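You operate a simulated robot arm through the tools that you are given. There is no shell and no other tool. Be economical: measure what you need, move in short steps, check, and stop when the job is done.

The job below is to be done with a simulated robot arm. You get a single attempt, and the scene is never put back.

## Task
Slide the yellow panel into track two and pin the stop block at hole 2.
Fine: shut track latch two over the panel; use the black pin. Where these are worked on the way, their far stop is far enough and under half their travel is too little: track latch two.
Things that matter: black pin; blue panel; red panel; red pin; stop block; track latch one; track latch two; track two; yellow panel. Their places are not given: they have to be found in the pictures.

It is judged by the outcome, as a careful person would: the job done as asked, and still so three seconds after it is handed in. It fails if anything else is knocked over, pushed out of place, dropped, spilled or broken.

## Robot
A 7-joint arm with a two-finger parallel gripper, fixed in place. Base frame: the origin is at the foot of the arm, x ahead of it, y to its left, z up. Readings come in mm, rad, newtons and seconds.
With the tool pointing down near the work surface it reaches from about 240 to 720 mm from the base axis. Its first joint turns from -2.007 to 2.007 rad. Payload 3.91 kg.
The tool frame sits at the grasp point between the pads (the TCP): z along the fingers, y along the line on which they close. The tips reach 30 mm beyond it. Largest opening 110 mm; finger width 20, thickness 10; the body of the gripper, 48 by 112 mm, starts 55 mm behind the TCP.
Orientation is told as [roll, pitch, yaw] about the base's x, y, z axes, in that order, counted from this pose: with the fingers straight down and closing along the base's y, the tool's x points along the base's -x, its y along +y and its z along -z.

## Interface
- The arm moves only by the tool servo_tool. Its argument "steps" is a list of rows, each a list of 7 numbers: the shift along the tool's x, y, z in units of 500 mm (1.0 is 500 mm), then the turn, a rotation vector about the tool's x, y, z in units of 60 degrees (1.0 is 60 degrees), then the gripper command, from -1 (shut) to 1 (fully open), values between in proportion. In form: [[x, y, z, ax, ay, az, gripper], ...]. A call has 1 to 10 rows; each row is the pose to reach, as a shift and turn from the pose commanded when the call began, along the tool's axes at that moment. A call with a number of a shift or a turn outside -1 to 1 is refused whole. Rows are played at 5 a second. More than 50 mm and 0.15 rad between two rows, or a gripper value outside its range, and nothing of the call is played. A pose out of reach is approached as far as the arm can. The call stops where the force on the tool passes 40 N (or 10 N more than at its start, if that is more) or the arm is blocked; 0.2 s more then pass. Each finger travels about 108 mm/s and halts on what it meets, pressing with about 43 N; the grip force reading is that of the motor and also rises with nothing between the fingers. The clock runs only during rows and for 0.2 s after the last one: add rows that repeat a pose to give the fingers time. The reply holds the time, the measured pose of the TCP, the force on the tool along the base axes, the opening and the grip force, in the units named above and with some noise, with the torque about the TCP (base axes, N m) and any sound that the robot's microphone picked up.
- Cameras (640 x 400 px; columns grow to the right, rows downward): "scene" is fixed at [48.9, -500.5, 1715.2]; the picture's right is [0.80, -0.60, 0.00], its down [-0.30, -0.40, -0.87] and it looks along [0.52, 0.69, -0.50] (base axes); focal length 300 px, centre (320, 200). "wrist" rides on the gripper at [72, 17, -103] in the tool frame; the picture's right is [-0.23, 0.97, 0.00], its down [-0.76, -0.18, -0.62] and it looks along [-0.61, -0.14, 0.78] (tool axes); focal length 222 px, centre (320, 200).
- get_image(camera): a new picture of that camera. The clock stands still meanwhile.
- raise_lower(by): slides the trunk up (or, below 0, down) by that many mm; the arm rides with it, the base frame stays. It gives what a move gives, with no picture.
- pixel_to_xyz(camera, pixels): for up to 12 pixels [column, row] of the newest picture of that camera ("zoom" is the newest enlarged one), the place [x, y, z] in the base frame of the surface seen there, good to about 3 mm. The clock stands still meanwhile.
- close_up(camera, box): a new picture of the part [left, top, right, bottom] of that camera's present view, enlarged. The clock stands still meanwhile.
- hand_in(): hands the job in; it is judged then, once.

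Keep the steps short. Do not move on a guess: measure, check each grasp and each placing, and mend mistakes. In all there are 80 turns and 34 pictures (those below and enlarged ones count). Leave the gripper open and the arm clear of the work at the hand-in unless told otherwise, and finish with a single line.

The tools are called as a command line: name --pt "numbers of a row" for each row, then --argument value for the rest, lists and objects as JSON in quotes. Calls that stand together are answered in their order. servo_tool: Moves the arm, as the interface text tells. Its arguments: {"type":"object","properties":{"steps":{"type":"array","items":{"type":"array","items":{"type":"number"}}}},"required":["steps"]} The other tools are called the same way: raise_lower (by) slides the trunk up or down; get_image (camera) takes a picture; pixel_to_xyz (camera, pixels) gives the place of the surface under pixels of a picture; close_up (camera, box) takes an enlarged picture of a part of a camera's view; hand_in () hands the job in.

At the start:

```text
time_s: 0.0
tcp_pos: [366.4, 159.7, 1508.6]
tool_rot: [0.001, -0.001, -0.001]
force: [-0.6, 0.6, 0.3]
moment: [-0.01, 0.01, -0.03]
grip_width: 109.9
finger_force: 0.0
trunk travel left (down, up): [-925.0, 65.0]
```

scene: 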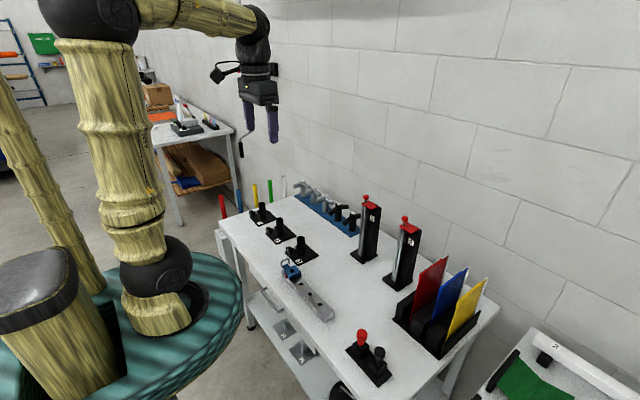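
wrist: 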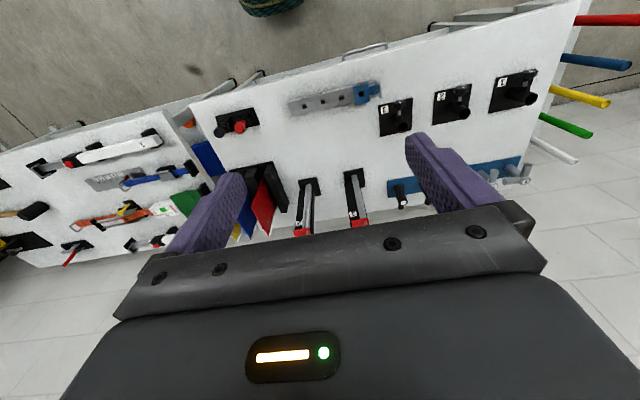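

I see a table with panels in a rack at (440,300), two tall track-like fixtures at (370,230) and (405,255), pins at (367,355), and a rail with a blue block at (305,290). I'll enlarge these parts to identify them.

close_up --camera "scene" --box '[330, 180, 500, 390]'

close_up --camera "scene" --box '[230, 170, 430, 340]'

```text
1.90 times, centred on (415, 285) of scene
```

zoom: 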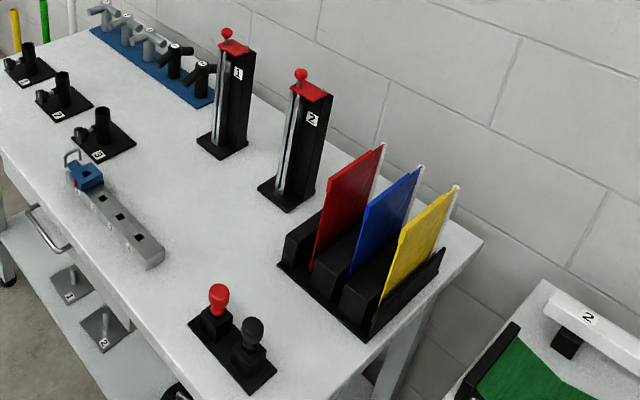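

```text
2.35 times, centred on (330, 255) of scene
```

zoom: 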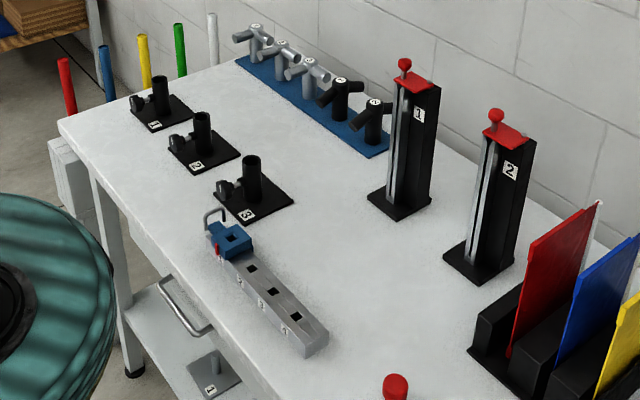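

I'll measure key points in this enlargement: block, holes, posts and knobs.

pixel_to_xyz --camera "zoom" --pixels '[[232, 238], [250, 268], [272, 292], [297, 317], [318, 345], [404, 65], [410, 85], [496, 117], [500, 138], [480, 265], [200, 60], [217, 258]]'

pixel_to_xyz --camera "scene" --pixels '[[362, 334], [379, 352], [380, 372], [440, 257], [467, 268], [487, 278], [449, 335], [395, 315], [300, 300], [404, 285], [400, 335], [455, 300]]'

```text
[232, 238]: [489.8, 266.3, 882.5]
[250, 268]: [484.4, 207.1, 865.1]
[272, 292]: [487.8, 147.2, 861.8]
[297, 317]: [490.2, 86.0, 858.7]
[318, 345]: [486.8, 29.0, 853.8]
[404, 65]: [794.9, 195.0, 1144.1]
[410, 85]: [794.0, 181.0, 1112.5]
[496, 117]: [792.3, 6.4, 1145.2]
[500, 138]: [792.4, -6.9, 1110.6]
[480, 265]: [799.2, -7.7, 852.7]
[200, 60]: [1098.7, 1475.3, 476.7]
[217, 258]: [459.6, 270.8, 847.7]
```

```text
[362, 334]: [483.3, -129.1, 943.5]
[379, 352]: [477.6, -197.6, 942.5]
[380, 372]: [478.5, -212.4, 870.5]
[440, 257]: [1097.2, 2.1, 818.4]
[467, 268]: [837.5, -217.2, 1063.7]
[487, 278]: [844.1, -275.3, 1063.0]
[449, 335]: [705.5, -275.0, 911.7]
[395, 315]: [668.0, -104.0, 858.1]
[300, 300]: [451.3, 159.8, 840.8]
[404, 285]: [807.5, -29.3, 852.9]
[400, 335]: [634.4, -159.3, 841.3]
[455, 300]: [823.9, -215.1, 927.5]
```

Table top is at z≈840; the posts stand at x≈795 with tops at z≈1110, the block is at (490,266), and pins at (483,-129) and (478,-198). I'll lower the trunk 300 mm (nothing lies below the tool) to see the fixtures from the wrist.

raise_lower --by -300

get_image --camera "wrist"

```text
time_s: 3.0
tcp_pos: [365.6, 159.7, 1208.3]
tool_rot: [-0.001, -0.001, 0.0]
force: [0.5, -0.4, -0.6]
moment: [0.0, 0.0, 0.03]
grip_width: 109.8
finger_force: 0.2
trunk travel left (down, up): [-625.0, 365.0]
```

```text
29 pictures are left
```

wrist: 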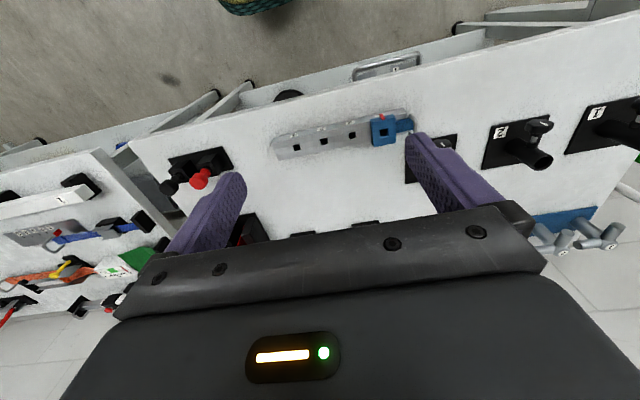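

The rail with the blue block is at (350,135). I'll enlarge it, and the posts/panels from the scene camera.

close_up --camera "wrist" --box '[150, 90, 430, 230]'

close_up --camera "scene" --box '[345, 185, 435, 295]'

```text
2.29 times, centred on (290, 160) of wrist
```

zoom: 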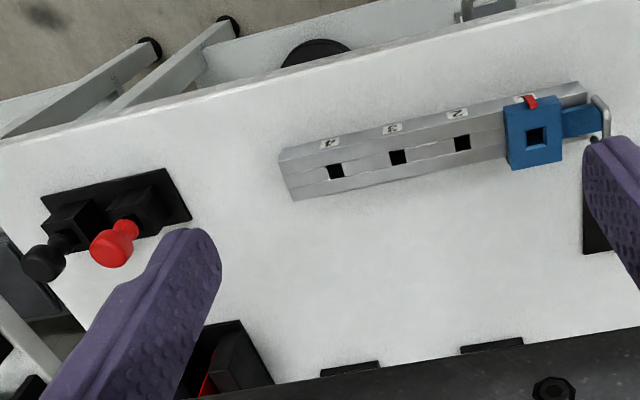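

```text
3.64 times, centred on (390, 240) of scene
```

zoom: 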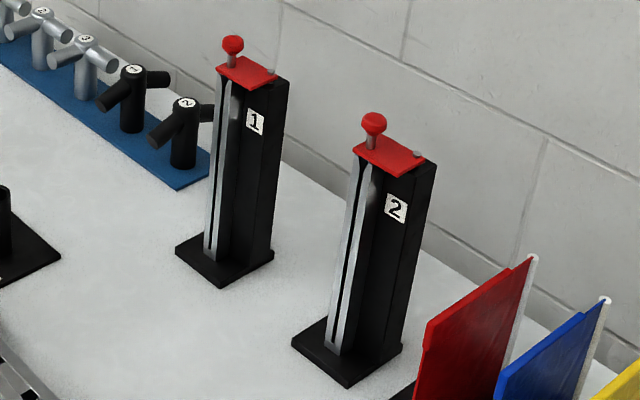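

Hole 2 is the one next to the block (y≈207); the block sits at hole 1. The post tops are covered by red latch plates with knobs. I'll move the tool above and in front of post two for a closer view.

servo_tool --pt "-0.07 -0.048 -0.02 0 0 0 1" --pt "-0.14 -0.096 -0.04 0 0 0 1" --pt "-0.21 -0.144 -0.06 0 0 0 1" --pt "-0.28 -0.192 -0.08 0 0 0 1" --pt "-0.35 -0.24 -0.1 0 0 0 1" --pt "-0.42 -0.288 -0.12 0 0 0 1" --pt "-0.49 -0.336 -0.14 0 0 0 1" --pt "-0.56 -0.384 -0.16 0 0 0 1" --pt "-0.56 -0.384 -0.16 0 0 0 1"

get_image --camera "wrist"

```text
time_s: 5.0
tcp_pos: [616.0, -27.2, 1262.7]
tool_rot: [-0.002, 0.0, 0.002]
force: [-0.5, 0.5, -0.1]
moment: [-0.04, 0.01, 0.01]
grip_width: 110.1
finger_force: 0.0
out of reach, approached as far as the arm can: row 7, 8, 9
trunk travel left (down, up): [-625.0, 365.0]
```

```text
26 pictures are left
```

wrist: 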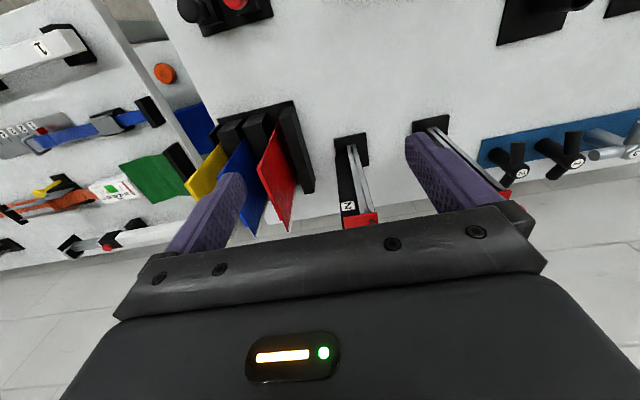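

The pose stopped short: reach depends on the trunk height. I'll take a scene picture to find the shoulder height.

get_image --camera "scene"

close_up --camera "wrist" --box '[180, 90, 440, 240]'

```text
25 pictures are left
```

scene: 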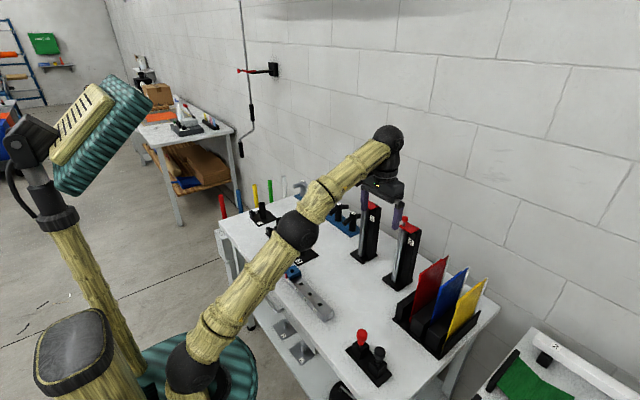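

```text
2.46 times, centred on (310, 165) of wrist
```

zoom: 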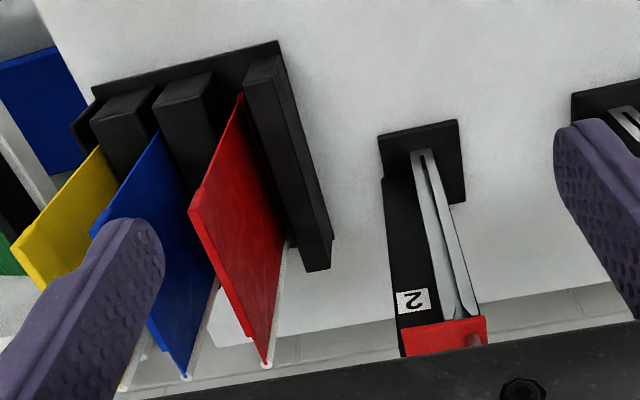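

The arm is stretched upward from a low shoulder, so the trunk should go up. I'll measure the shoulder and panel points.

pixel_to_xyz --camera "scene" --pixels '[[190, 372], [295, 230], [388, 138], [404, 228]]'

pixel_to_xyz --camera "zoom" --pixels '[[195, 212], [92, 236], [16, 260], [267, 363], [184, 376], [98, 150], [30, 275], [50, 200], [418, 160], [465, 312], [440, 325], [262, 130]]'

```text
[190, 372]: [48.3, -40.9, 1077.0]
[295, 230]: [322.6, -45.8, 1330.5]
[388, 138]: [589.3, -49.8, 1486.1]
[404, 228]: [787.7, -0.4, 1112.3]
```

```text
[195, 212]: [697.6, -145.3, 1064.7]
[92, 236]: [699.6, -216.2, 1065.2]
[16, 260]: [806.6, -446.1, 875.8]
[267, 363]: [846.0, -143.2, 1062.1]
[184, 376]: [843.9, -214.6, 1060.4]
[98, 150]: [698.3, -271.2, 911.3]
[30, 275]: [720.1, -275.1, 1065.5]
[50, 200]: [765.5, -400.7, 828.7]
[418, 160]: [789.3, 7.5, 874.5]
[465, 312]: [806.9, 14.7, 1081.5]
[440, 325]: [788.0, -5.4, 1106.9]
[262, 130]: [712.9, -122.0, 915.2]
```

The shoulder is near z≈1080 now with ~730 mm of reach to the wrist, so I need it higher. I'll raise the trunk 300 mm, then come forward and down to view post two from above.

raise_lower --by 300

servo_tool --pt "0 0 0.09 0 0 0 1" --pt "0 0 0.18 0 0 0 1" --pt "0 0 0.27 0 0 0 1" --pt "0 0 0.36 0 0 0 1" --pt "-0.04 0.01 0.44 0 0 0 1" --pt "-0.09 0.02 0.52 0 0 0 1" --pt "-0.14 0.04 0.58 0 0 0 1" --pt "-0.14 0.04 0.58 0 0 0 1"

get_image --camera "wrist"

```text
time_s: 8.0
tcp_pos: [613.5, -28.7, 1562.5]
tool_rot: [0.001, -0.001, 0.0]
force: [0.3, 0.0, 0.5]
moment: [0.0, 0.04, 0.03]
grip_width: 110.0
finger_force: 0.1
trunk travel left (down, up): [-925.0, 65.0]
```

```text
time_s: 9.8
tcp_pos: [685.1, -7.8, 1272.6]
tool_rot: [-0.001, -0.004, -0.002]
force: [-0.2, 0.3, 0.2]
moment: [0.02, -0.06, -0.02]
grip_width: 109.9
finger_force: 0.0
trunk travel left (down, up): [-925.0, 65.0]
```

```text
23 pictures are left
```

wrist: 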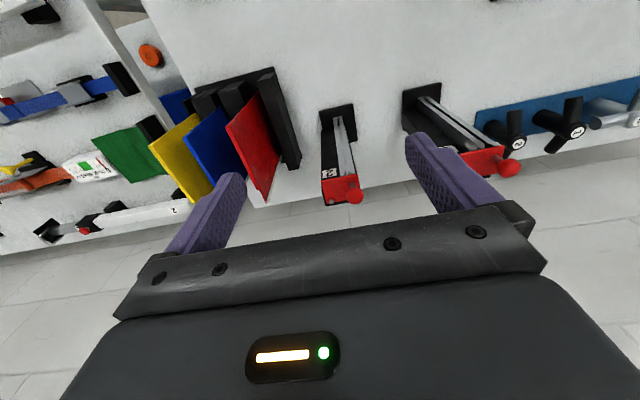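

close_up --camera "wrist" --box '[300, 90, 400, 220]'

```text
3.08 times, centred on (350, 155) of wrist
```

zoom: 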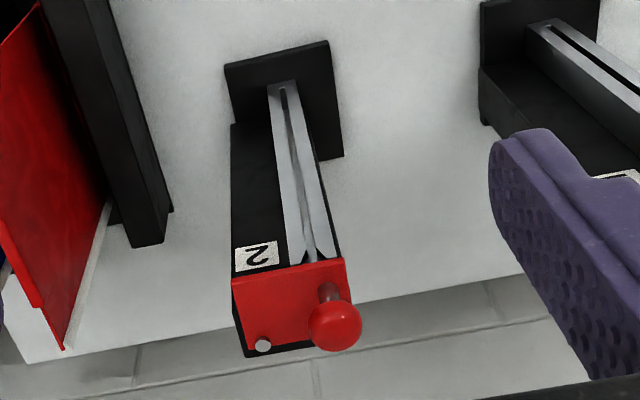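

Now post two is clear: slot in the front face, red plate over the top, pivot screw at (264,345), knob at (333,325). I'll measure them.

pixel_to_xyz --camera "zoom" --pixels '[[264, 345], [335, 325], [332, 292], [236, 283], [343, 262], [248, 352], [288, 262], [333, 258], [310, 255], [283, 90], [250, 180], [232, 75]]'

pixel_to_xyz --camera "wrist" --pixels '[[228, 124], [188, 136], [153, 146], [264, 203], [212, 206], [203, 202], [186, 116], [270, 158], [350, 200]]'

```text
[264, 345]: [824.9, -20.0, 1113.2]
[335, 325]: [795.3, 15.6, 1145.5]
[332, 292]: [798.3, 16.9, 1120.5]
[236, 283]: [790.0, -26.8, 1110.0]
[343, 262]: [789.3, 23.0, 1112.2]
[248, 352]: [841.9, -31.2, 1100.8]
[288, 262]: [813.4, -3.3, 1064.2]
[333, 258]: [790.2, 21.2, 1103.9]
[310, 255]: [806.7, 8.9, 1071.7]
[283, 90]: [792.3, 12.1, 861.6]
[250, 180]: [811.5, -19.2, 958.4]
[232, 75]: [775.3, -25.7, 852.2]
```

```text
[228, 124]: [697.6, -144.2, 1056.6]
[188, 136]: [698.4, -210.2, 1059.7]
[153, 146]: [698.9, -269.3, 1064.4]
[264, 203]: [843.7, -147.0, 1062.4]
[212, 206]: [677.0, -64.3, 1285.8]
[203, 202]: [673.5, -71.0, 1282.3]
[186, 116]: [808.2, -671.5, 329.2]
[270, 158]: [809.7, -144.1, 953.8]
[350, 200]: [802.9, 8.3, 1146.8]
```

Knob ball is at about (799,16,1135), pivot at (825,-20). I'll tilt the tool 60° forward and come to a stand-off point (729,16,1178) in front of the knob.

servo_tool --pt "0 0 0 0 -0.125 0 0.5" --pt "0 0 0 0 -0.25 0 0.1" --pt "0 0 0 0 -0.375 0 0.1" --pt "0 0.02 0.03 0 -0.5 0 0.1" --pt "-0.03 0.04 0.07 0 -0.625 0 0.1" --pt "-0.06 0.048 0.11 0 -0.75 0 0.1" --pt "-0.088 0.048 0.15 0 -0.875 0 0.1" --pt "-0.088 0.048 0.19 0 -1.0 0 0.1" --pt "-0.088 0.048 0.19 0 -1.0 0 0.1"

get_image --camera "wrist"

```text
time_s: 11.8
tcp_pos: [729.1, 14.8, 1178.6]
tool_rot: [-0.001, -1.051, -0.001]
force: [-0.4, 0.7, -0.4]
moment: [0.02, 0.01, 0.03]
grip_width: 60.7
finger_force: 0.2
trunk travel left (down, up): [-925.0, 65.0]
```

```text
21 pictures are left
```

wrist: 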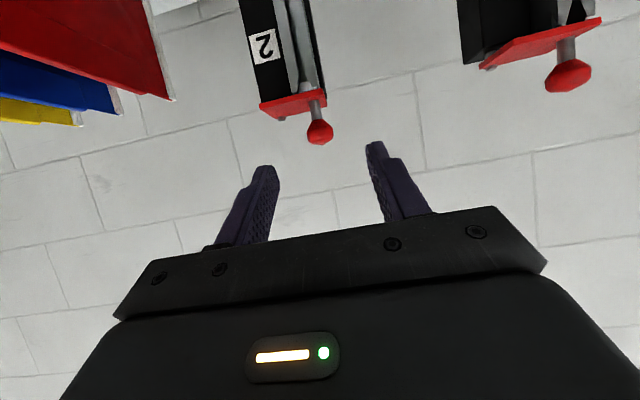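

The knob at (320,132) is centred between the fingertips. Quick measure, including panel tops.

pixel_to_xyz --camera "wrist" --pixels '[[320, 130], [320, 141], [309, 131], [331, 131], [316, 107], [263, 110], [172, 98], [122, 112], [80, 122], [150, 10]]'

```text
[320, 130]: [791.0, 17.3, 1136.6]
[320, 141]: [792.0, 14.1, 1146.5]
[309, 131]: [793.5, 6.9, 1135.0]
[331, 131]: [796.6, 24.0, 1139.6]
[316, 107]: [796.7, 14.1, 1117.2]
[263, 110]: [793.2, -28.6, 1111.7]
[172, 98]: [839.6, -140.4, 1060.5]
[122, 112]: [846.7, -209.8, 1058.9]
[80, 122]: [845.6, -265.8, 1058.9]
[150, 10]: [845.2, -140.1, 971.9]
```

Ball centre ≈ (800,15.5,1137). I'll advance 68 mm along the tool axis and close on it.

servo_tool --pt "0 0.001 0.05 0 0 0 0.1" --pt "0 0.001 0.1 0 0 0 0.1" --pt "0 0.001 0.137 0 0 0 0.1" --pt "0 0.001 0.137 0 0 0 0.1" --pt "0 0.001 0.137 0 0 0 -1" --pt "0 0.001 0.137 0 0 0 -1" --pt "0 0.001 0.137 0 0 0 -1"

```text
time_s: 13.4
tcp_pos: [789.3, 15.1, 1145.5]
tool_rot: [0.0, -1.049, -0.003]
force: [0.5, -4.2, -0.5]
moment: [-0.03, -0.15, -0.13]
grip_width: 22.8
finger_force: 44.9
trunk travel left (down, up): [-925.0, 65.0]
```

Gripped (22.8 mm). I'll try a small swing clockwise (knob toward +x), watching the force.

servo_tool --pt "-0.0032 0.0038 0.0056 0 0 0 -1" --pt "-0.0065 0.0076 0.0113 0 0 0 -1" --pt "-0.0065 0.0076 0.0113 0 0 0 -1"

```text
time_s: 14.2
tcp_pos: [794.2, 18.0, 1144.2]
tool_rot: [0.001, -1.048, -0.001]
force: [-4.4, -10.5, -1.0]
moment: [-0.12, 0.5, -0.48]
grip_width: 23.0
finger_force: 45.4
trunk travel left (down, up): [-925.0, 65.0]
```

Some resistance (about 11 N) for 5.7 mm. I'll compare with the other direction.

servo_tool --pt "0.003 -0.004 -0.006 0 0 0 -1" --pt "0.0065 -0.0076 -0.0113 0 0 0 -1" --pt "0.0094 -0.0125 -0.0163 0 0 0 -1" --pt "0.0123 -0.0174 -0.0213 0 0 0 -1" --pt "0.0123 -0.0174 -0.0213 0 0 0 -1"

```text
time_s: 15.4
tcp_pos: [785.7, 13.4, 1144.0]
tool_rot: [0.005, -1.05, 0.0]
force: [17.1, 4.5, 2.4]
moment: [0.13, 0.05, 0.21]
grip_width: 23.2
finger_force: 44.8
trunk travel left (down, up): [-925.0, 65.0]
```

Counter-clockwise is stiffer, so it opens clockwise. I'll follow the arc to about 40° clockwise.

servo_tool --pt "-0.0059 0.01 0.0102 0 0 0 -1" --pt "-0.0124 0.0174 0.0217 0 0 0 -1" --pt "-0.0195 0.0226 0.034 0 0 0 -1" --pt "-0.0268 0.0252 0.0469 0 0 0 -1" --pt "-0.0344 0.0252 0.0601 0 0 0 -1" --pt "-0.0344 0.0252 0.0601 0 0 0 -1"

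get_image --camera "wrist"

```text
time_s: 16.8
tcp_pos: [817.0, 20.5, 1143.9]
tool_rot: [0.002, -1.047, -0.001]
force: [-7.8, -9.9, -2.5]
moment: [-0.09, 0.3, -0.4]
grip_width: 22.9
finger_force: 44.9
trunk travel left (down, up): [-925.0, 65.0]
```

```text
20 pictures are left
```

wrist: 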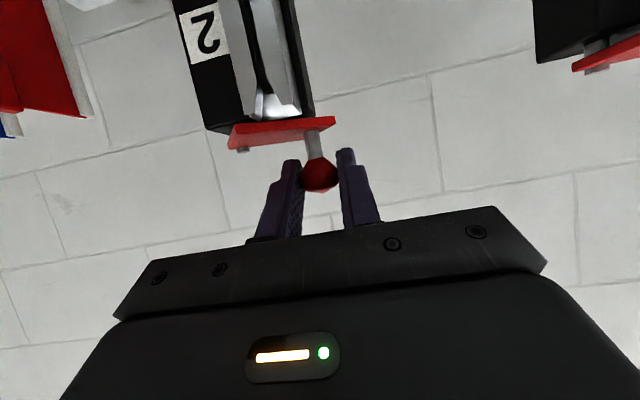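

The plate is swinging clear of the slot. Continue the arc to about 90° total.

servo_tool --pt "-0.0074 -0.0026 0.0128 0 0 0 -1" --pt "-0.0144 -0.0078 0.0252 0 0 0 -1" --pt "-0.021 -0.0152 0.0366 0 0 0 -1" --pt "-0.0267 -0.025 0.0467 0 0 0 -1" --pt "-0.0315 -0.0366 0.055 0 0 0 -1" --pt "-0.0315 -0.0366 0.055 0 0 0 -1"

get_image --camera "wrist"

```text
time_s: 18.2
tcp_pos: [852.7, 10.8, 1145.3]
tool_rot: [0.0, -1.049, 0.002]
force: [6.1, 20.7, -3.6]
moment: [0.22, 0.09, -0.38]
grip_width: 23.3
finger_force: 45.0
trunk travel left (down, up): [-925.0, 65.0]
```

```text
19 pictures are left
```

wrist: 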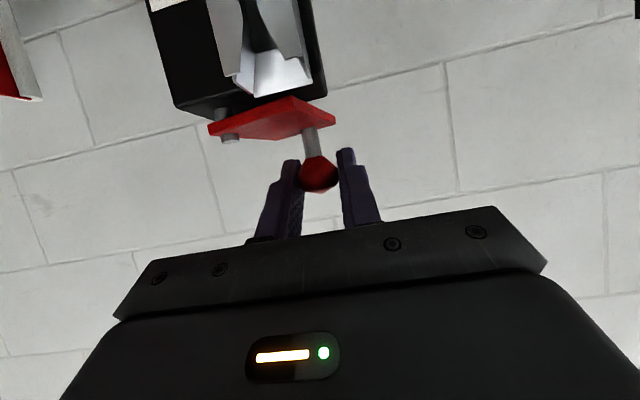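

Slot top is now exposed. Measure slot mouth, plate edges and pivot.

pixel_to_xyz --camera "wrist" --pixels '[[229, 138], [334, 125], [318, 172], [211, 128], [270, 90], [239, 75], [298, 60], [256, 93], [288, 88], [325, 95], [290, 98], [262, 45]]'

close_up --camera "wrist" --box '[150, 0, 350, 150]'

```text
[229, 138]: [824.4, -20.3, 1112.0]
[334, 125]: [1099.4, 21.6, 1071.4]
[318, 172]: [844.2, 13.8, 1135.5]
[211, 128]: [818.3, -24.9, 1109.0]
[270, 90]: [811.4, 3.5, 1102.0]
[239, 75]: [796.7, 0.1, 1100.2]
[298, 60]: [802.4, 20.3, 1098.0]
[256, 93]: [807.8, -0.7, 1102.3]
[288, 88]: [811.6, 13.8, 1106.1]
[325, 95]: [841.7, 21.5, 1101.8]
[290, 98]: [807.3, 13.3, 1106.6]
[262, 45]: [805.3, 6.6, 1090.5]
```

```text
2.67 times, centred on (250, 75) of wrist
```

zoom: 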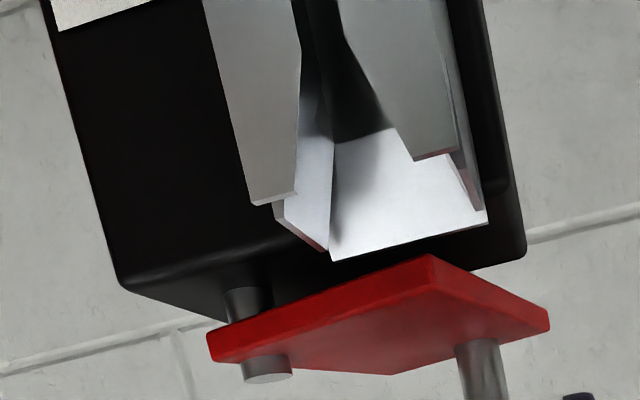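

The latch is ~76° open, but its corner is still close to the back of the channel (x≈810). I'll push a bit further along the arc.

servo_tool --pt "-0.005 -0.008 0.0087 0 0 0 -1" --pt "-0.008 -0.018 0.014 0 0 0 -1" --pt "-0.01 -0.026 0.0174 0 0 0 -1" --pt "-0.01 -0.026 0.0174 0 0 0 -1"

close_up --camera "wrist" --box '[150, 0, 350, 190]'

```text
time_s: 19.2
tcp_pos: [859.0, -2.0, 1144.6]
tool_rot: [-0.003, -1.05, 0.008]
force: [-0.9, 24.5, 3.2]
moment: [0.22, -0.09, 0.02]
grip_width: 23.0
finger_force: 44.8
trunk travel left (down, up): [-925.0, 65.0]
```

```text
2.11 times, centred on (250, 95) of wrist
```

zoom: 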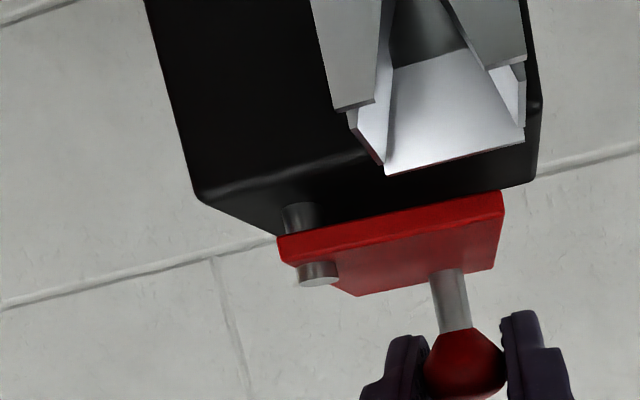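

Now fully clear (≈95° open). Measure the channel mouth in this view, then release and back out along the tool axis.

pixel_to_xyz --camera "zoom" --pixels '[[352, 105], [372, 60], [445, 30], [490, 65], [520, 58], [388, 172], [522, 140], [440, 110], [380, 158], [500, 200], [285, 240]]'

servo_tool --pt "0 0 0 0 0 0 -0.3" --pt "0 0 0 0 0 0 -0.1" --pt "0 0 0 0 0 0 0" --pt "0 0 -0.07 0 0 0 0" --pt "0 0 -0.15 0 0 0 0" --pt "0 0 -0.24 0 0 0 0" --pt "0 0 -0.32 0 0 0 0"

close_up --camera "scene" --box '[350, 185, 510, 355]'

```text
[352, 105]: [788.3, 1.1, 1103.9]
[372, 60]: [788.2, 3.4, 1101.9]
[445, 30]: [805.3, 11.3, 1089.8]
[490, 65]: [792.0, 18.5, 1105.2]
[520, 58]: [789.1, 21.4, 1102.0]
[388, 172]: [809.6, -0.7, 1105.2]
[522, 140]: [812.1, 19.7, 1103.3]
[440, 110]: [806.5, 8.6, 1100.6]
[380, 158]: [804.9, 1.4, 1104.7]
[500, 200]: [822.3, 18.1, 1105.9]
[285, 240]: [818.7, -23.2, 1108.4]
```

```text
time_s: 20.8
tcp_pos: [718.4, -7.7, 1225.6]
tool_rot: [0.0, -1.05, 0.001]
force: [0.4, 0.2, -0.2]
moment: [0.01, -0.01, 0.03]
grip_width: 54.9
finger_force: 0.0
trunk travel left (down, up): [-925.0, 65.0]
```

```text
2.35 times, centred on (430, 270) of scene
```

zoom: 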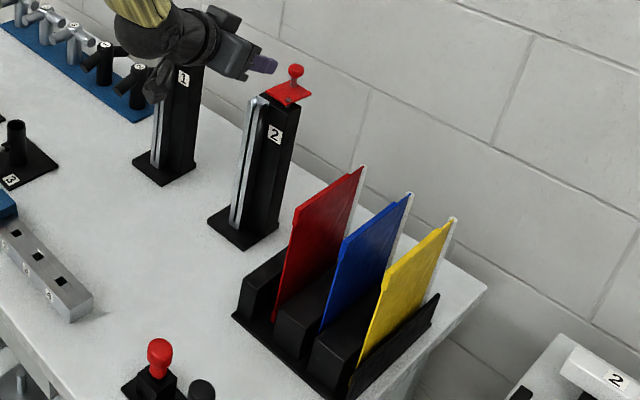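

Channel centre: y≈10.5, x≈790–810. Latch two is open, and post and panels are undisturbed. Now move to a stand-off above the yellow panel with 40° tilt.

servo_tool --pt "0 -0.09 0 0 0.08 0 -0.1" --pt "0 -0.18 0 0 0.16 0 -0.1" --pt "0 -0.27 0 0 0.25 0 -0.1" --pt "0 -0.36 0 0 0.333 0 -0.1" --pt "0.02 -0.44 0 0 0.333 0 -0.1" --pt "0.07 -0.5 0.02 0 0.333 0 -0.1" --pt "0.14 -0.528 0.05 0 0.333 0 -0.1" --pt "0.215 -0.528 0.075 0 0.333 0 -0.1" --pt "0.215 -0.528 0.075 0 0.333 0 -0.1"

get_image --camera "wrist"

```text
time_s: 22.8
tcp_pos: [700.8, -270.1, 1114.6]
tool_rot: [0.0, -0.703, 0.0]
force: [0.0, -0.7, -0.6]
moment: [-0.01, -0.02, 0.01]
grip_width: 49.4
finger_force: 0.1
trunk travel left (down, up): [-925.0, 65.0]
```

```text
15 pictures are left
```

wrist: 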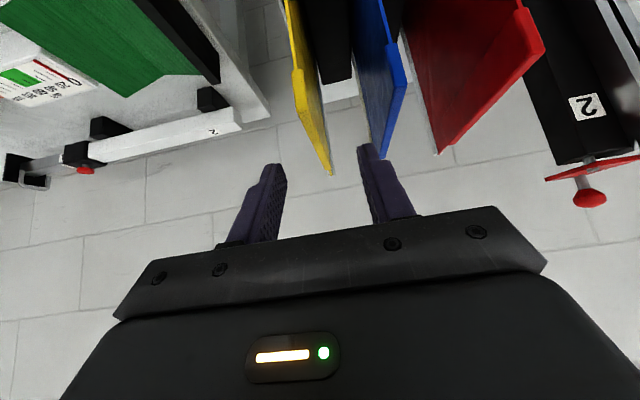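

The yellow panel stands between the fingertips. I measure its edges and the rod.

pixel_to_xyz --camera "wrist" --pixels '[[296, 75], [300, 72], [312, 112], [325, 150], [331, 168], [322, 120], [388, 152], [398, 100], [440, 148], [290, 10], [383, 20], [330, 160]]'

close_up --camera "wrist" --box '[240, 0, 480, 190]'

```text
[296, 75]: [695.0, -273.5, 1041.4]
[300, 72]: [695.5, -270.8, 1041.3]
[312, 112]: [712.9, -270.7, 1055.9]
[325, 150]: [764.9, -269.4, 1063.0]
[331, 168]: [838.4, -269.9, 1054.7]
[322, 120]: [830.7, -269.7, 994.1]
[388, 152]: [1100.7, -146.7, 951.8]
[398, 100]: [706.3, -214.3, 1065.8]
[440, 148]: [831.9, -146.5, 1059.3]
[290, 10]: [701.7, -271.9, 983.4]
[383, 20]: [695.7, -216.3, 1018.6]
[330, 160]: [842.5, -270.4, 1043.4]
```

```text
2.11 times, centred on (360, 95) of wrist
```

zoom: 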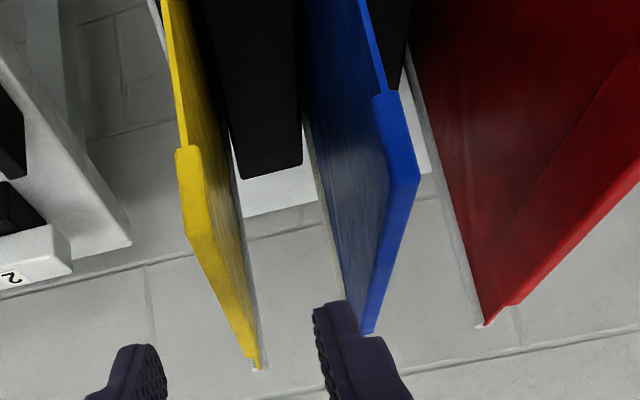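

Yellow panel's centre is y≈-272, and its top grip tab is z 1020–1063. I'll go in 88 mm along the tool axis, then close.

servo_tool --pt "0 -0.004 0.06 0 0 0 -0.1" --pt "0.001 -0.004 0.12 0 0 0 -0.1" --pt "0.003 -0.004 0.177 0 0 0 -0.1" --pt "0.003 -0.004 0.177 0 0 0 -0.1" --pt "0.003 -0.004 0.177 0 0 0 -1" --pt "0.003 -0.004 0.177 0 0 0 -1" --pt "0.003 -0.004 0.177 0 0 0 -1"

```text
time_s: 24.4
tcp_pos: [757.2, -274.3, 1045.4]
tool_rot: [0.0, -0.701, 0.0]
force: [0.0, 0.5, 0.8]
moment: [0.19, -0.11, 0.01]
grip_width: 7.0
finger_force: 43.2
trunk travel left (down, up): [-925.0, 65.0]
```

Gripped with 7 mm width. Lift 40 mm straight up and check the force.

servo_tool --pt "-0.0129 0 -0.0153 0 0 0 -1" --pt "-0.0259 0 -0.0305 0 0 0 -1" --pt "-0.0388 0 -0.0458 0 0 0 -1" --pt "-0.0518 0 -0.061 0 0 0 -1" --pt "-0.0518 0 -0.061 0 0 0 -1"

get_image --camera "wrist"

```text
time_s: 25.6
tcp_pos: [756.3, -273.9, 1084.0]
tool_rot: [0.001, -0.701, -0.002]
force: [0.6, -0.1, -0.5]
moment: [0.02, 0.02, 0.01]
grip_width: 7.2
finger_force: 43.2
trunk travel left (down, up): [-925.0, 65.0]
```

```text
13 pictures are left
```

wrist: 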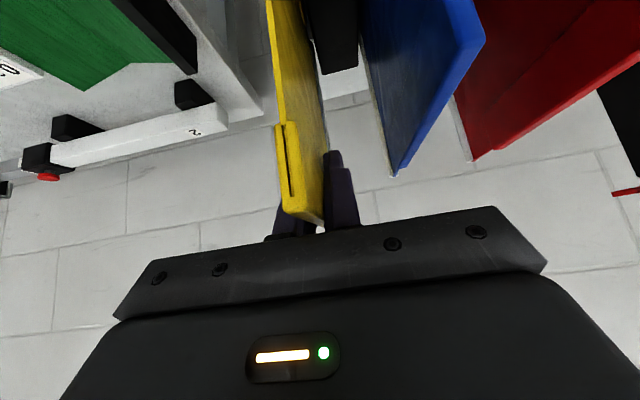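

The panel came up with the gripper. Lift the rest, to TCP z≈1325 (panel bottom ≈1128), clear of the other panels.

servo_tool --pt "-0.052 0 -0.0613 0 0 0 -1" --pt "-0.104 0 -0.1227 0 0 0 -1" --pt "-0.156 0 -0.184 0 0 0 -1" --pt "-0.208 0 -0.2453 0 0 0 -1" --pt "-0.26 0 -0.3067 0 0 0 -1" --pt "-0.312 0 -0.368 0 0 0 -1" --pt "-0.312 0 -0.368 0 0 0 -1"

```text
time_s: 27.2
tcp_pos: [755.5, -271.8, 1324.5]
tool_rot: [0.0, -0.698, 0.0]
force: [-0.7, -0.8, -0.6]
moment: [0.01, 0.04, -0.01]
grip_width: 7.1
finger_force: 43.3
trunk travel left (down, up): [-925.0, 65.0]
```

Now shift 42 mm toward the robot and then 282 mm in +y over track two.

servo_tool --pt "0.032 0 -0.0272 0 0 0 -1" --pt "0.0641 0.03 -0.0543 0 0 0 -1" --pt "0.0641 0.11 -0.0543 0 0 0 -1" --pt "0.0641 0.19 -0.0543 0 0 0 -1" --pt "0.0641 0.27 -0.0543 0 0 0 -1" --pt "0.0641 0.35 -0.0543 0 0 0 -1" --pt "0.0641 0.43 -0.0543 0 0 0 -1" --pt "0.0641 0.5 -0.0543 0 0 0 -1" --pt "0.0641 0.565 -0.0543 0 0 0 -1" --pt "0.0641 0.565 -0.0543 0 0 0 -1"

close_up --camera "scene" --box '[350, 130, 450, 250]'

close_up --camera "wrist" --box '[180, 0, 420, 230]'

```text
time_s: 29.4
tcp_pos: [713.8, 3.4, 1324.1]
tool_rot: [0.002, -0.701, -0.008]
force: [0.1, -1.2, -0.4]
moment: [0.06, 0.01, 0.03]
grip_width: 7.4
finger_force: 43.0
trunk travel left (down, up): [-925.0, 65.0]
```

```text
3.33 times, centred on (400, 190) of scene
```

zoom: 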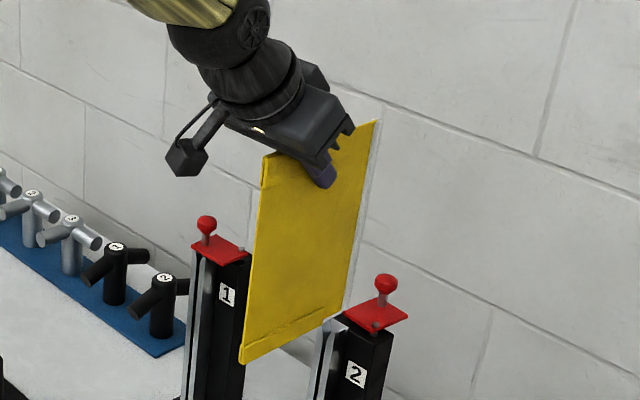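

```text
1.74 times, centred on (300, 115) of wrist
```

zoom: 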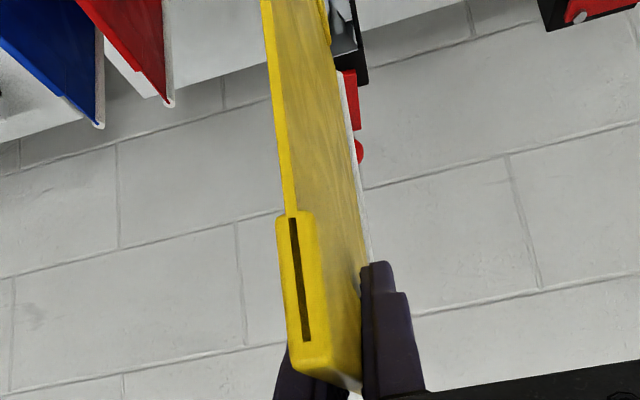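

The pose may still be settling (y reads 3.4). I'll re-read the pose with a hold, and measure rod, panel and channel points from the scene picture.

servo_tool --pt "0 0 0 0 0 0 -1" --pt "0 0 0 0 0 0 -1"

close_up --camera "scene" --box '[405, 195, 475, 245]'

```text
time_s: 30.0
tcp_pos: [709.5, 9.9, 1325.5]
tool_rot: [0.0, -0.702, 0.001]
force: [0.2, -0.6, -0.3]
moment: [0.04, 0.0, 0.04]
grip_width: 6.9
finger_force: 43.0
trunk travel left (down, up): [-925.0, 65.0]
```

```text
8.00 times, centred on (440, 220) of scene
```

zoom: 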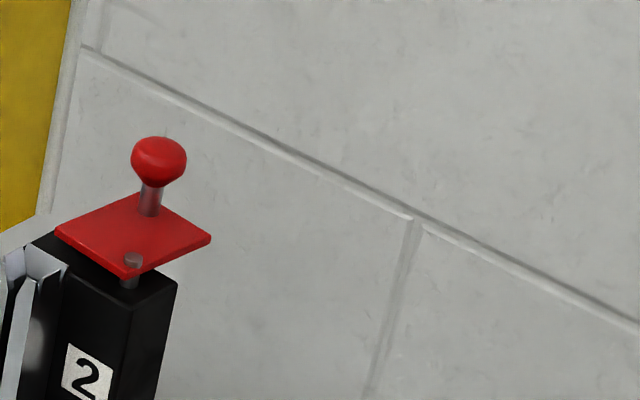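

pixel_to_xyz --camera "zoom" --pixels '[[45, 200], [66, 80], [10, 200], [20, 232], [14, 262], [42, 262], [22, 290], [40, 245], [30, 228], [57, 150], [2, 240], [52, 275]]'

```text
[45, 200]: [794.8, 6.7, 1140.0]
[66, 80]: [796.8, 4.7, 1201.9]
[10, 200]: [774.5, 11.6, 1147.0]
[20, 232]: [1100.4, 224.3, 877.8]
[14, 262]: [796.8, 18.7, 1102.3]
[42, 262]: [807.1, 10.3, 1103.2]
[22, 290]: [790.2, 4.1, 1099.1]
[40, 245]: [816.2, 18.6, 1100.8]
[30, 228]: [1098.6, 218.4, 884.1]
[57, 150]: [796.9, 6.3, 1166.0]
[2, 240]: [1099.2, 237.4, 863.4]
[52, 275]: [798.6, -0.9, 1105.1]
```

Rod is at about (797,10), bottom z≈1130; channel spans x 792–809, y -1…20 (centre y≈10). I'll shift +3 mm in x and lower 40 mm into the mouth, watching force.

servo_tool --pt "-0.0046 0 0.0039 0 0 0 -1" --pt "0.0083 0 0.0192 0 0 0 -1" --pt "0.0213 0 0.0344 0 0 0 -1" --pt "0.0342 0 0.0497 0 0 0 -1" --pt "0.0472 0 0.0649 0 0 0 -1" --pt "0.0472 0 0.0649 0 0 0 -1"

close_up --camera "scene" --box '[385, 195, 435, 245]'

```text
time_s: 31.2
tcp_pos: [716.0, 8.8, 1299.5]
tool_rot: [0.0, -0.727, -0.002]
force: [-15.9, 0.5, 23.3]
moment: [0.0, 0.93, -0.01]
grip_width: 7.5
finger_force: 43.3
trunk travel left (down, up): [-925.0, 65.0]
stopped in row 6: the force on the tool passed its limit at 43 N (the readings are from after the stop); the commanded pose is now the measured one
```

```text
8.00 times, centred on (410, 220) of scene
```

zoom: 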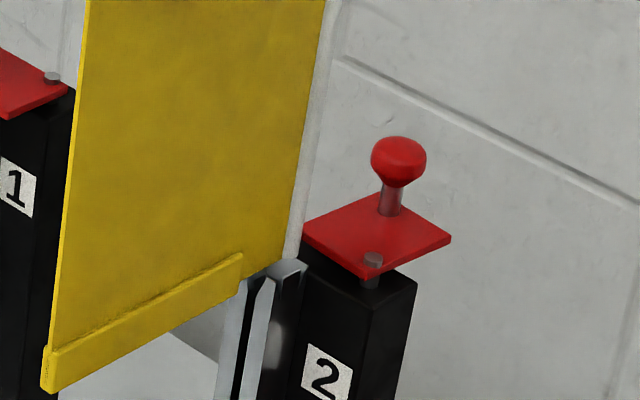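

Blocked with push-back in -x and +z: the panel's rod is likely too far +x. Measure the rod, yellow bar end and lips.

pixel_to_xyz --camera "zoom" --pixels '[[295, 230], [310, 140], [238, 270], [240, 262], [246, 290], [263, 285], [270, 230], [285, 270], [303, 265], [280, 262], [150, 320], [290, 255]]'

```text
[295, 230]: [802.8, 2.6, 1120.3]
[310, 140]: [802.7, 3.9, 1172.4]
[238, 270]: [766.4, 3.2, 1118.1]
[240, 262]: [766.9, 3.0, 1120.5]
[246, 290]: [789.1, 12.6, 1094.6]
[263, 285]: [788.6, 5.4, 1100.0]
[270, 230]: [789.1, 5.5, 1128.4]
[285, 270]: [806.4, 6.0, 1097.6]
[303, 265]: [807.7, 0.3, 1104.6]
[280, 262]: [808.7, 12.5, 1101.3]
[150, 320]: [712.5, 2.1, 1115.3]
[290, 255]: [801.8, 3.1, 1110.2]
```

The rod sits at x≈806, against the back wall. I'll rise 15 mm, restore pitch, shift x −5.5 and y +1.5, then re-check the rod position.

servo_tool --pt "-0.01 0 -0.0112 0 0 0 -1" --pt "-0.02 0 -0.0224 0 0 0 -1" --pt "-0.0118 0.003 -0.0297 0 0.024 0 -1" --pt "-0.0118 0.003 -0.0297 0 0.024 0 -1" --pt "-0.0118 0.003 -0.0297 0 0.024 0 -1" --pt "-0.0118 0.003 -0.0297 0 0.024 0 -1"

close_up --camera "scene" --box '[385, 175, 435, 245]'

```text
time_s: 32.6
tcp_pos: [715.5, 9.9, 1306.8]
tool_rot: [0.0, -0.692, 0.0]
force: [-0.2, -0.4, -0.4]
moment: [-0.03, 0.04, 0.01]
grip_width: 7.2
finger_force: 42.5
trunk travel left (down, up): [-925.0, 65.0]
```

```text
5.71 times, centred on (410, 210) of scene
```

zoom: 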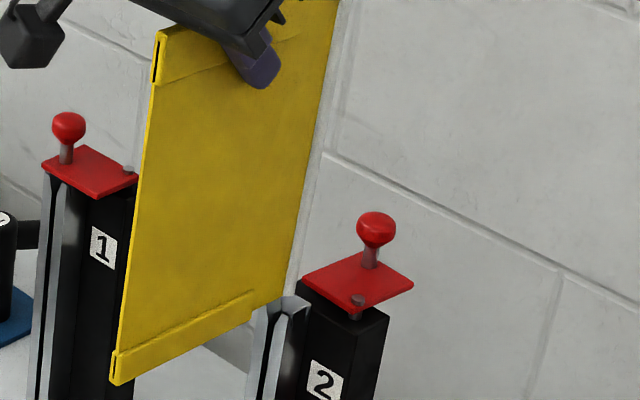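

pixel_to_xyz --camera "zoom" --pixels '[[297, 240], [310, 160], [320, 90], [290, 270], [286, 290], [248, 298], [117, 370], [148, 110], [260, 350], [275, 310], [290, 308], [303, 310]]'

servo_tool --pt "0 0 0 0 0 0 -1"

```text
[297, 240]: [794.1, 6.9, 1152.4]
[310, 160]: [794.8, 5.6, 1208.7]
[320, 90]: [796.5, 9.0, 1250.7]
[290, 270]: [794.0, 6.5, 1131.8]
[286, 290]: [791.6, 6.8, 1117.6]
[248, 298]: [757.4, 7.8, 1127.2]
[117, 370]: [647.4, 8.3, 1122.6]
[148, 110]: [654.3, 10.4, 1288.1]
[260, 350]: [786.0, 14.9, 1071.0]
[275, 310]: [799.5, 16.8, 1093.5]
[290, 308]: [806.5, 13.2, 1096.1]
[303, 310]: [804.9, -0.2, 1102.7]
```

```text
time_s: 33.0
tcp_pos: [715.0, 10.7, 1307.3]
tool_rot: [0.0, -0.693, 0.0]
force: [0.3, -0.5, -1.3]
moment: [0.0, 0.04, 0.01]
grip_width: 7.4
finger_force: 42.8
trunk travel left (down, up): [-925.0, 65.0]
```

The panel is tilted ~0.03 rad in the grip (rod bottom 792, upper 796). Correcting pitch by −0.03 rad puts the rod vertical at centre ≈(800.5,10). Then lower 40 mm slowly.

servo_tool --pt "0 0 0 0 -0.029 0 -1" --pt "0 0 0 0 -0.029 0 -1" --pt "0.0128 0 0.0154 0 -0.029 0 -1" --pt "0.0192 0 0.0231 0 -0.029 0 -1" --pt "0.0256 0 0.0308 0 -0.029 0 -1" --pt "0.032 0 0.0384 0 -0.029 0 -1" --pt "0.0384 0 0.0461 0 -0.029 0 -1" --pt "0.0511 0 0.0615 0 -0.029 0 -1" --pt "0.0511 0 0.0615 0 -0.029 0 -1"

```text
time_s: 35.0
tcp_pos: [714.5, 8.4, 1268.8]
tool_rot: [0.0, -0.721, -0.001]
force: [-9.3, -0.1, 2.9]
moment: [-0.01, 1.38, 0.02]
grip_width: 7.4
finger_force: 42.5
trunk travel left (down, up): [-925.0, 65.0]
```

It entered the channel (TCP z 1269) with a light −9 N back-wall push. I'll shift −2 mm in x and lower 60 mm more.

servo_tool --pt "0.003 0 -0.0026 0 0 0 -1" --pt "0.0162 0 0.0124 0 0 0 -1" --pt "0.0294 0 0.0274 0 0 0 -1" --pt "0.0426 0 0.0424 0 0 0 -1" --pt "0.0558 0 0.0574 0 0 0 -1" --pt "0.069 0 0.0724 0 0 0 -1" --pt "0.0822 0 0.0875 0 0 0 -1" --pt "0.0822 0 0.0875 0 0 0 -1"

```text
time_s: 36.8
tcp_pos: [711.6, 10.5, 1208.7]
tool_rot: [0.001, -0.722, -0.001]
force: [-0.2, 0.3, -1.0]
moment: [-0.01, -0.01, -0.04]
grip_width: 7.1
finger_force: 42.4
trunk travel left (down, up): [-925.0, 65.0]
```

Sliding freely. Lower another 112 mm.

servo_tool --pt "0.0185 0 0.021 0 0 0 -1" --pt "0.037 0 0.042 0 0 0 -1" --pt "0.0554 0 0.0631 0 0 0 -1" --pt "0.0739 0 0.0841 0 0 0 -1" --pt "0.0924 0 0.1051 0 0 0 -1" --pt "0.1109 0 0.1262 0 0 0 -1" --pt "0.1294 0 0.1472 0 0 0 -1" --pt "0.1478 0 0.1682 0 0 0 -1" --pt "0.1478 0 0.1682 0 0 0 -1"

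```text
time_s: 38.8
tcp_pos: [711.9, 9.7, 1096.6]
tool_rot: [0.0, -0.722, 0.002]
force: [-5.3, 0.4, -3.1]
moment: [0.03, 0.15, -0.01]
grip_width: 7.1
finger_force: 43.3
trunk travel left (down, up): [-925.0, 65.0]
```

Nearly down. Lower in finer steps until it seats.

servo_tool --pt "0.0132 0 0.015 0 0 0 -1" --pt "0.0264 0 0.03 0 0 0 -1" --pt "0.0396 0 0.0451 0 0 0 -1" --pt "0.0475 0 0.0541 0 0 0 -1" --pt "0.0541 0 0.0616 0 0 0 -1" --pt "0.0607 0 0.0691 0 0 0 -1" --pt "0.0673 0 0.0766 0 0 0 -1" --pt "0.0739 0 0.0841 0 0 0 -1" --pt "0.0739 0 0.0841 0 0 0 -1"

```text
time_s: 40.2
tcp_pos: [712.2, 9.5, 1061.8]
tool_rot: [0.001, -0.739, -0.002]
force: [-17.9, 0.1, 25.6]
moment: [0.04, 0.84, 0.02]
grip_width: 7.0
finger_force: 43.2
trunk travel left (down, up): [-925.0, 65.0]
stopped in row 6: the force on the tool passed its limit at 44 N (the readings are from after the stop); the commanded pose is now the measured one
```

Stopped on contact at TCP z 1062. I'll look whether it's seated at the bottom.

close_up --camera "scene" --box '[355, 195, 445, 300]'

```text
3.81 times, centred on (400, 248) of scene
```

zoom: 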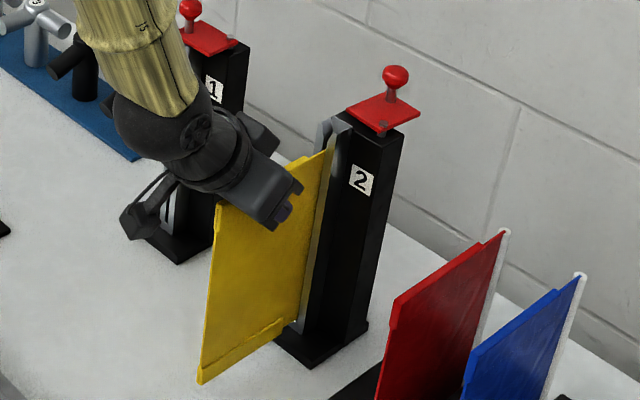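

pixel_to_xyz --camera "zoom" --pixels '[[200, 380], [285, 325], [297, 315], [322, 160], [217, 205], [327, 152], [296, 325], [285, 335], [205, 340], [300, 250]]'

```text
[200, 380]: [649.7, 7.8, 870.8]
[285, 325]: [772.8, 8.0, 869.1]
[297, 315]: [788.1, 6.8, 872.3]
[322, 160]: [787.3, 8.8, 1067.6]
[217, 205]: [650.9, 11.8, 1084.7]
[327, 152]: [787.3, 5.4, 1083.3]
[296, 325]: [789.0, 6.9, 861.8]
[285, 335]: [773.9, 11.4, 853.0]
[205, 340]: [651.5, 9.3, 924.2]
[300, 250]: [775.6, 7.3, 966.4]
```

Panel level, bottom at z≈869, no tilt. I'll release, back away, and check that it stays (or drops the last bit).

servo_tool --pt "0 0 0 0 0 0 -0.6" --pt "0 0 0 0 0 0 -0.3" --pt "0 0 0 0 0 0 -0.27" --pt "0 0 -0.06 0 0 0 -0.27" --pt "0 0 -0.14 0 0 0 -0.27" --pt "0 0 -0.22 0 0 0 -0.27" --pt "0 0 -0.22 0 0 0 -0.27"

get_image --camera "wrist"

```text
time_s: 41.8
tcp_pos: [642.1, 10.2, 1136.9]
tool_rot: [0.002, -0.731, 0.0]
force: [-0.2, 0.5, -0.4]
moment: [-0.01, 0.0, 0.04]
grip_width: 40.2
finger_force: 0.1
trunk travel left (down, up): [-925.0, 65.0]
```

```text
6 pictures are left
```

wrist: 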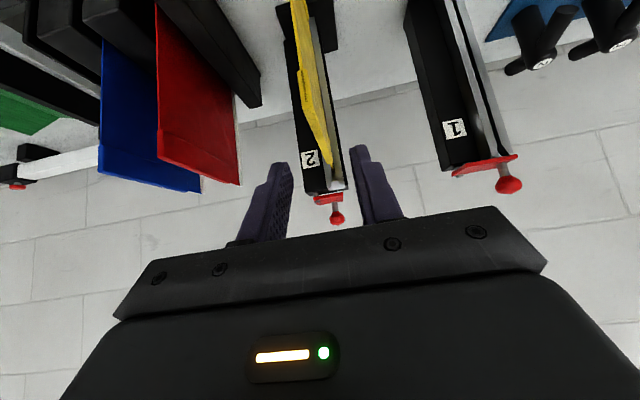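

Released. Measure the panel's top and the knob in this view.

pixel_to_xyz --camera "wrist" --pixels '[[330, 158], [328, 150], [318, 120], [312, 105], [305, 75], [299, 60], [337, 218], [336, 205], [329, 196], [345, 188], [292, 5]]'

```text
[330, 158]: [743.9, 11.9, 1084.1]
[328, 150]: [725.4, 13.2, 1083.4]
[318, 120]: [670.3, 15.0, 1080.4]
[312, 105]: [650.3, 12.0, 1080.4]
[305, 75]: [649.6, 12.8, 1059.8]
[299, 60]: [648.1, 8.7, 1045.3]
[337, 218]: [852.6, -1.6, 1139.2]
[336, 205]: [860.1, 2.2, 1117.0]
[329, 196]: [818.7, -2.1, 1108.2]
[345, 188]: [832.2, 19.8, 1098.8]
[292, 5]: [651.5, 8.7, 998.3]
```

Panel stays at top z≈1083 and doesn't drop. I'll verify seating by a gentle press with closed fingers on its top near the rail (x≈755).

servo_tool --pt "-0.05 0 0.045 0 0 0 -1" --pt "-0.1 0 0.09 0 0 0 -1" --pt "-0.146 0 0.136 0 0 0 -1" --pt "-0.131 0 0.153 0 0 0 -1" --pt "-0.121 0 0.164 0 0 0 -1" --pt "-0.115 0 0.171 0 0 0 -1" --pt "-0.109 0 0.178 0 0 0 -1" --pt "-0.103 0 0.185 0 0 0 -1" --pt "-0.097 0 0.192 0 0 0 -1"

```text
time_s: 43.8
tcp_pos: [746.0, 9.6, 1111.9]
tool_rot: [0.0, -0.759, -0.002]
force: [-4.2, 0.4, 18.5]
moment: [0.01, -0.14, 0.0]
grip_width: 0.0
finger_force: 37.7
trunk travel left (down, up): [-925.0, 65.0]
stopped in row 9: the force on the tool passed its limit at 43 N (the readings are from after the stop); the commanded pose is now the measured one
```

Panel does not move under ~40 N: seated. Now go up to a stand-off before latch knob two (centre ≈(862,-1,1136)) with 60° tilt.

servo_tool --pt "-0.0413 0 -0.0436 0 0 0 -1" --pt "-0.09 -0.01 -0.05 0 -0.09 0 -0.3" --pt "-0.13 -0.021 -0.0535 0 -0.18 0 0.1" --pt "-0.15 -0.021 -0.0535 0 -0.275 0 0.1" --pt "-0.15 -0.021 -0.0535 0 -0.275 0 0.1"

```text
time_s: 45.0
tcp_pos: [782.4, -0.1, 1176.6]
tool_rot: [0.001, -1.037, 0.001]
force: [0.1, -0.4, -0.5]
moment: [-0.05, -0.02, 0.0]
grip_width: 60.5
finger_force: 0.1
trunk travel left (down, up): [-925.0, 65.0]
```

Advance to the knob and close.

servo_tool --pt "-0.0134 -0.002 0.05 0 0 0 0.1" --pt "-0.0134 -0.002 0.1 0 0 0 0.1" --pt "-0.0134 -0.002 0.152 0 0 0 0.1" --pt "-0.0134 -0.002 0.152 0 0 0 0.1" --pt "-0.0134 -0.002 0.152 0 0 0 -1" --pt "-0.0134 -0.002 0.152 0 0 0 -1" --pt "-0.0134 -0.002 0.152 0 0 0 -1"

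```text
time_s: 46.6
tcp_pos: [850.8, 0.8, 1146.0]
tool_rot: [0.0, -1.039, -0.002]
force: [-2.5, -0.8, 1.2]
moment: [0.01, 0.05, -0.06]
grip_width: 23.0
finger_force: 44.9
trunk travel left (down, up): [-925.0, 65.0]
```

Gripped (23 mm). Swing back along the arc to shut it.

servo_tool --pt "0.0053 0.0158 -0.009 0 0 0 -1" --pt "0.0135 0.0306 -0.0229 0 0 0 -1" --pt "0.0233 0.0408 -0.0397 0 0 0 -1" --pt "0.0342 0.0454 -0.0581 0 0 0 -1" --pt "0.0453 0.0446 -0.0771 0 0 0 -1" --pt "0.0538 0.0396 -0.0915 0 0 0 -1" --pt "0.0605 0.033 -0.1029 0 0 0 -1" --pt "0.0642 0.028 -0.1091 0 0 0 -1" --pt "0.0642 0.028 -0.1091 0 0 0 -1"

```text
time_s: 48.6
tcp_pos: [787.2, 19.3, 1145.5]
tool_rot: [0.001, -1.037, 0.004]
force: [2.9, 15.3, 5.5]
moment: [0.23, -0.45, 0.63]
grip_width: 23.0
finger_force: 44.4
trunk travel left (down, up): [-925.0, 65.0]
```

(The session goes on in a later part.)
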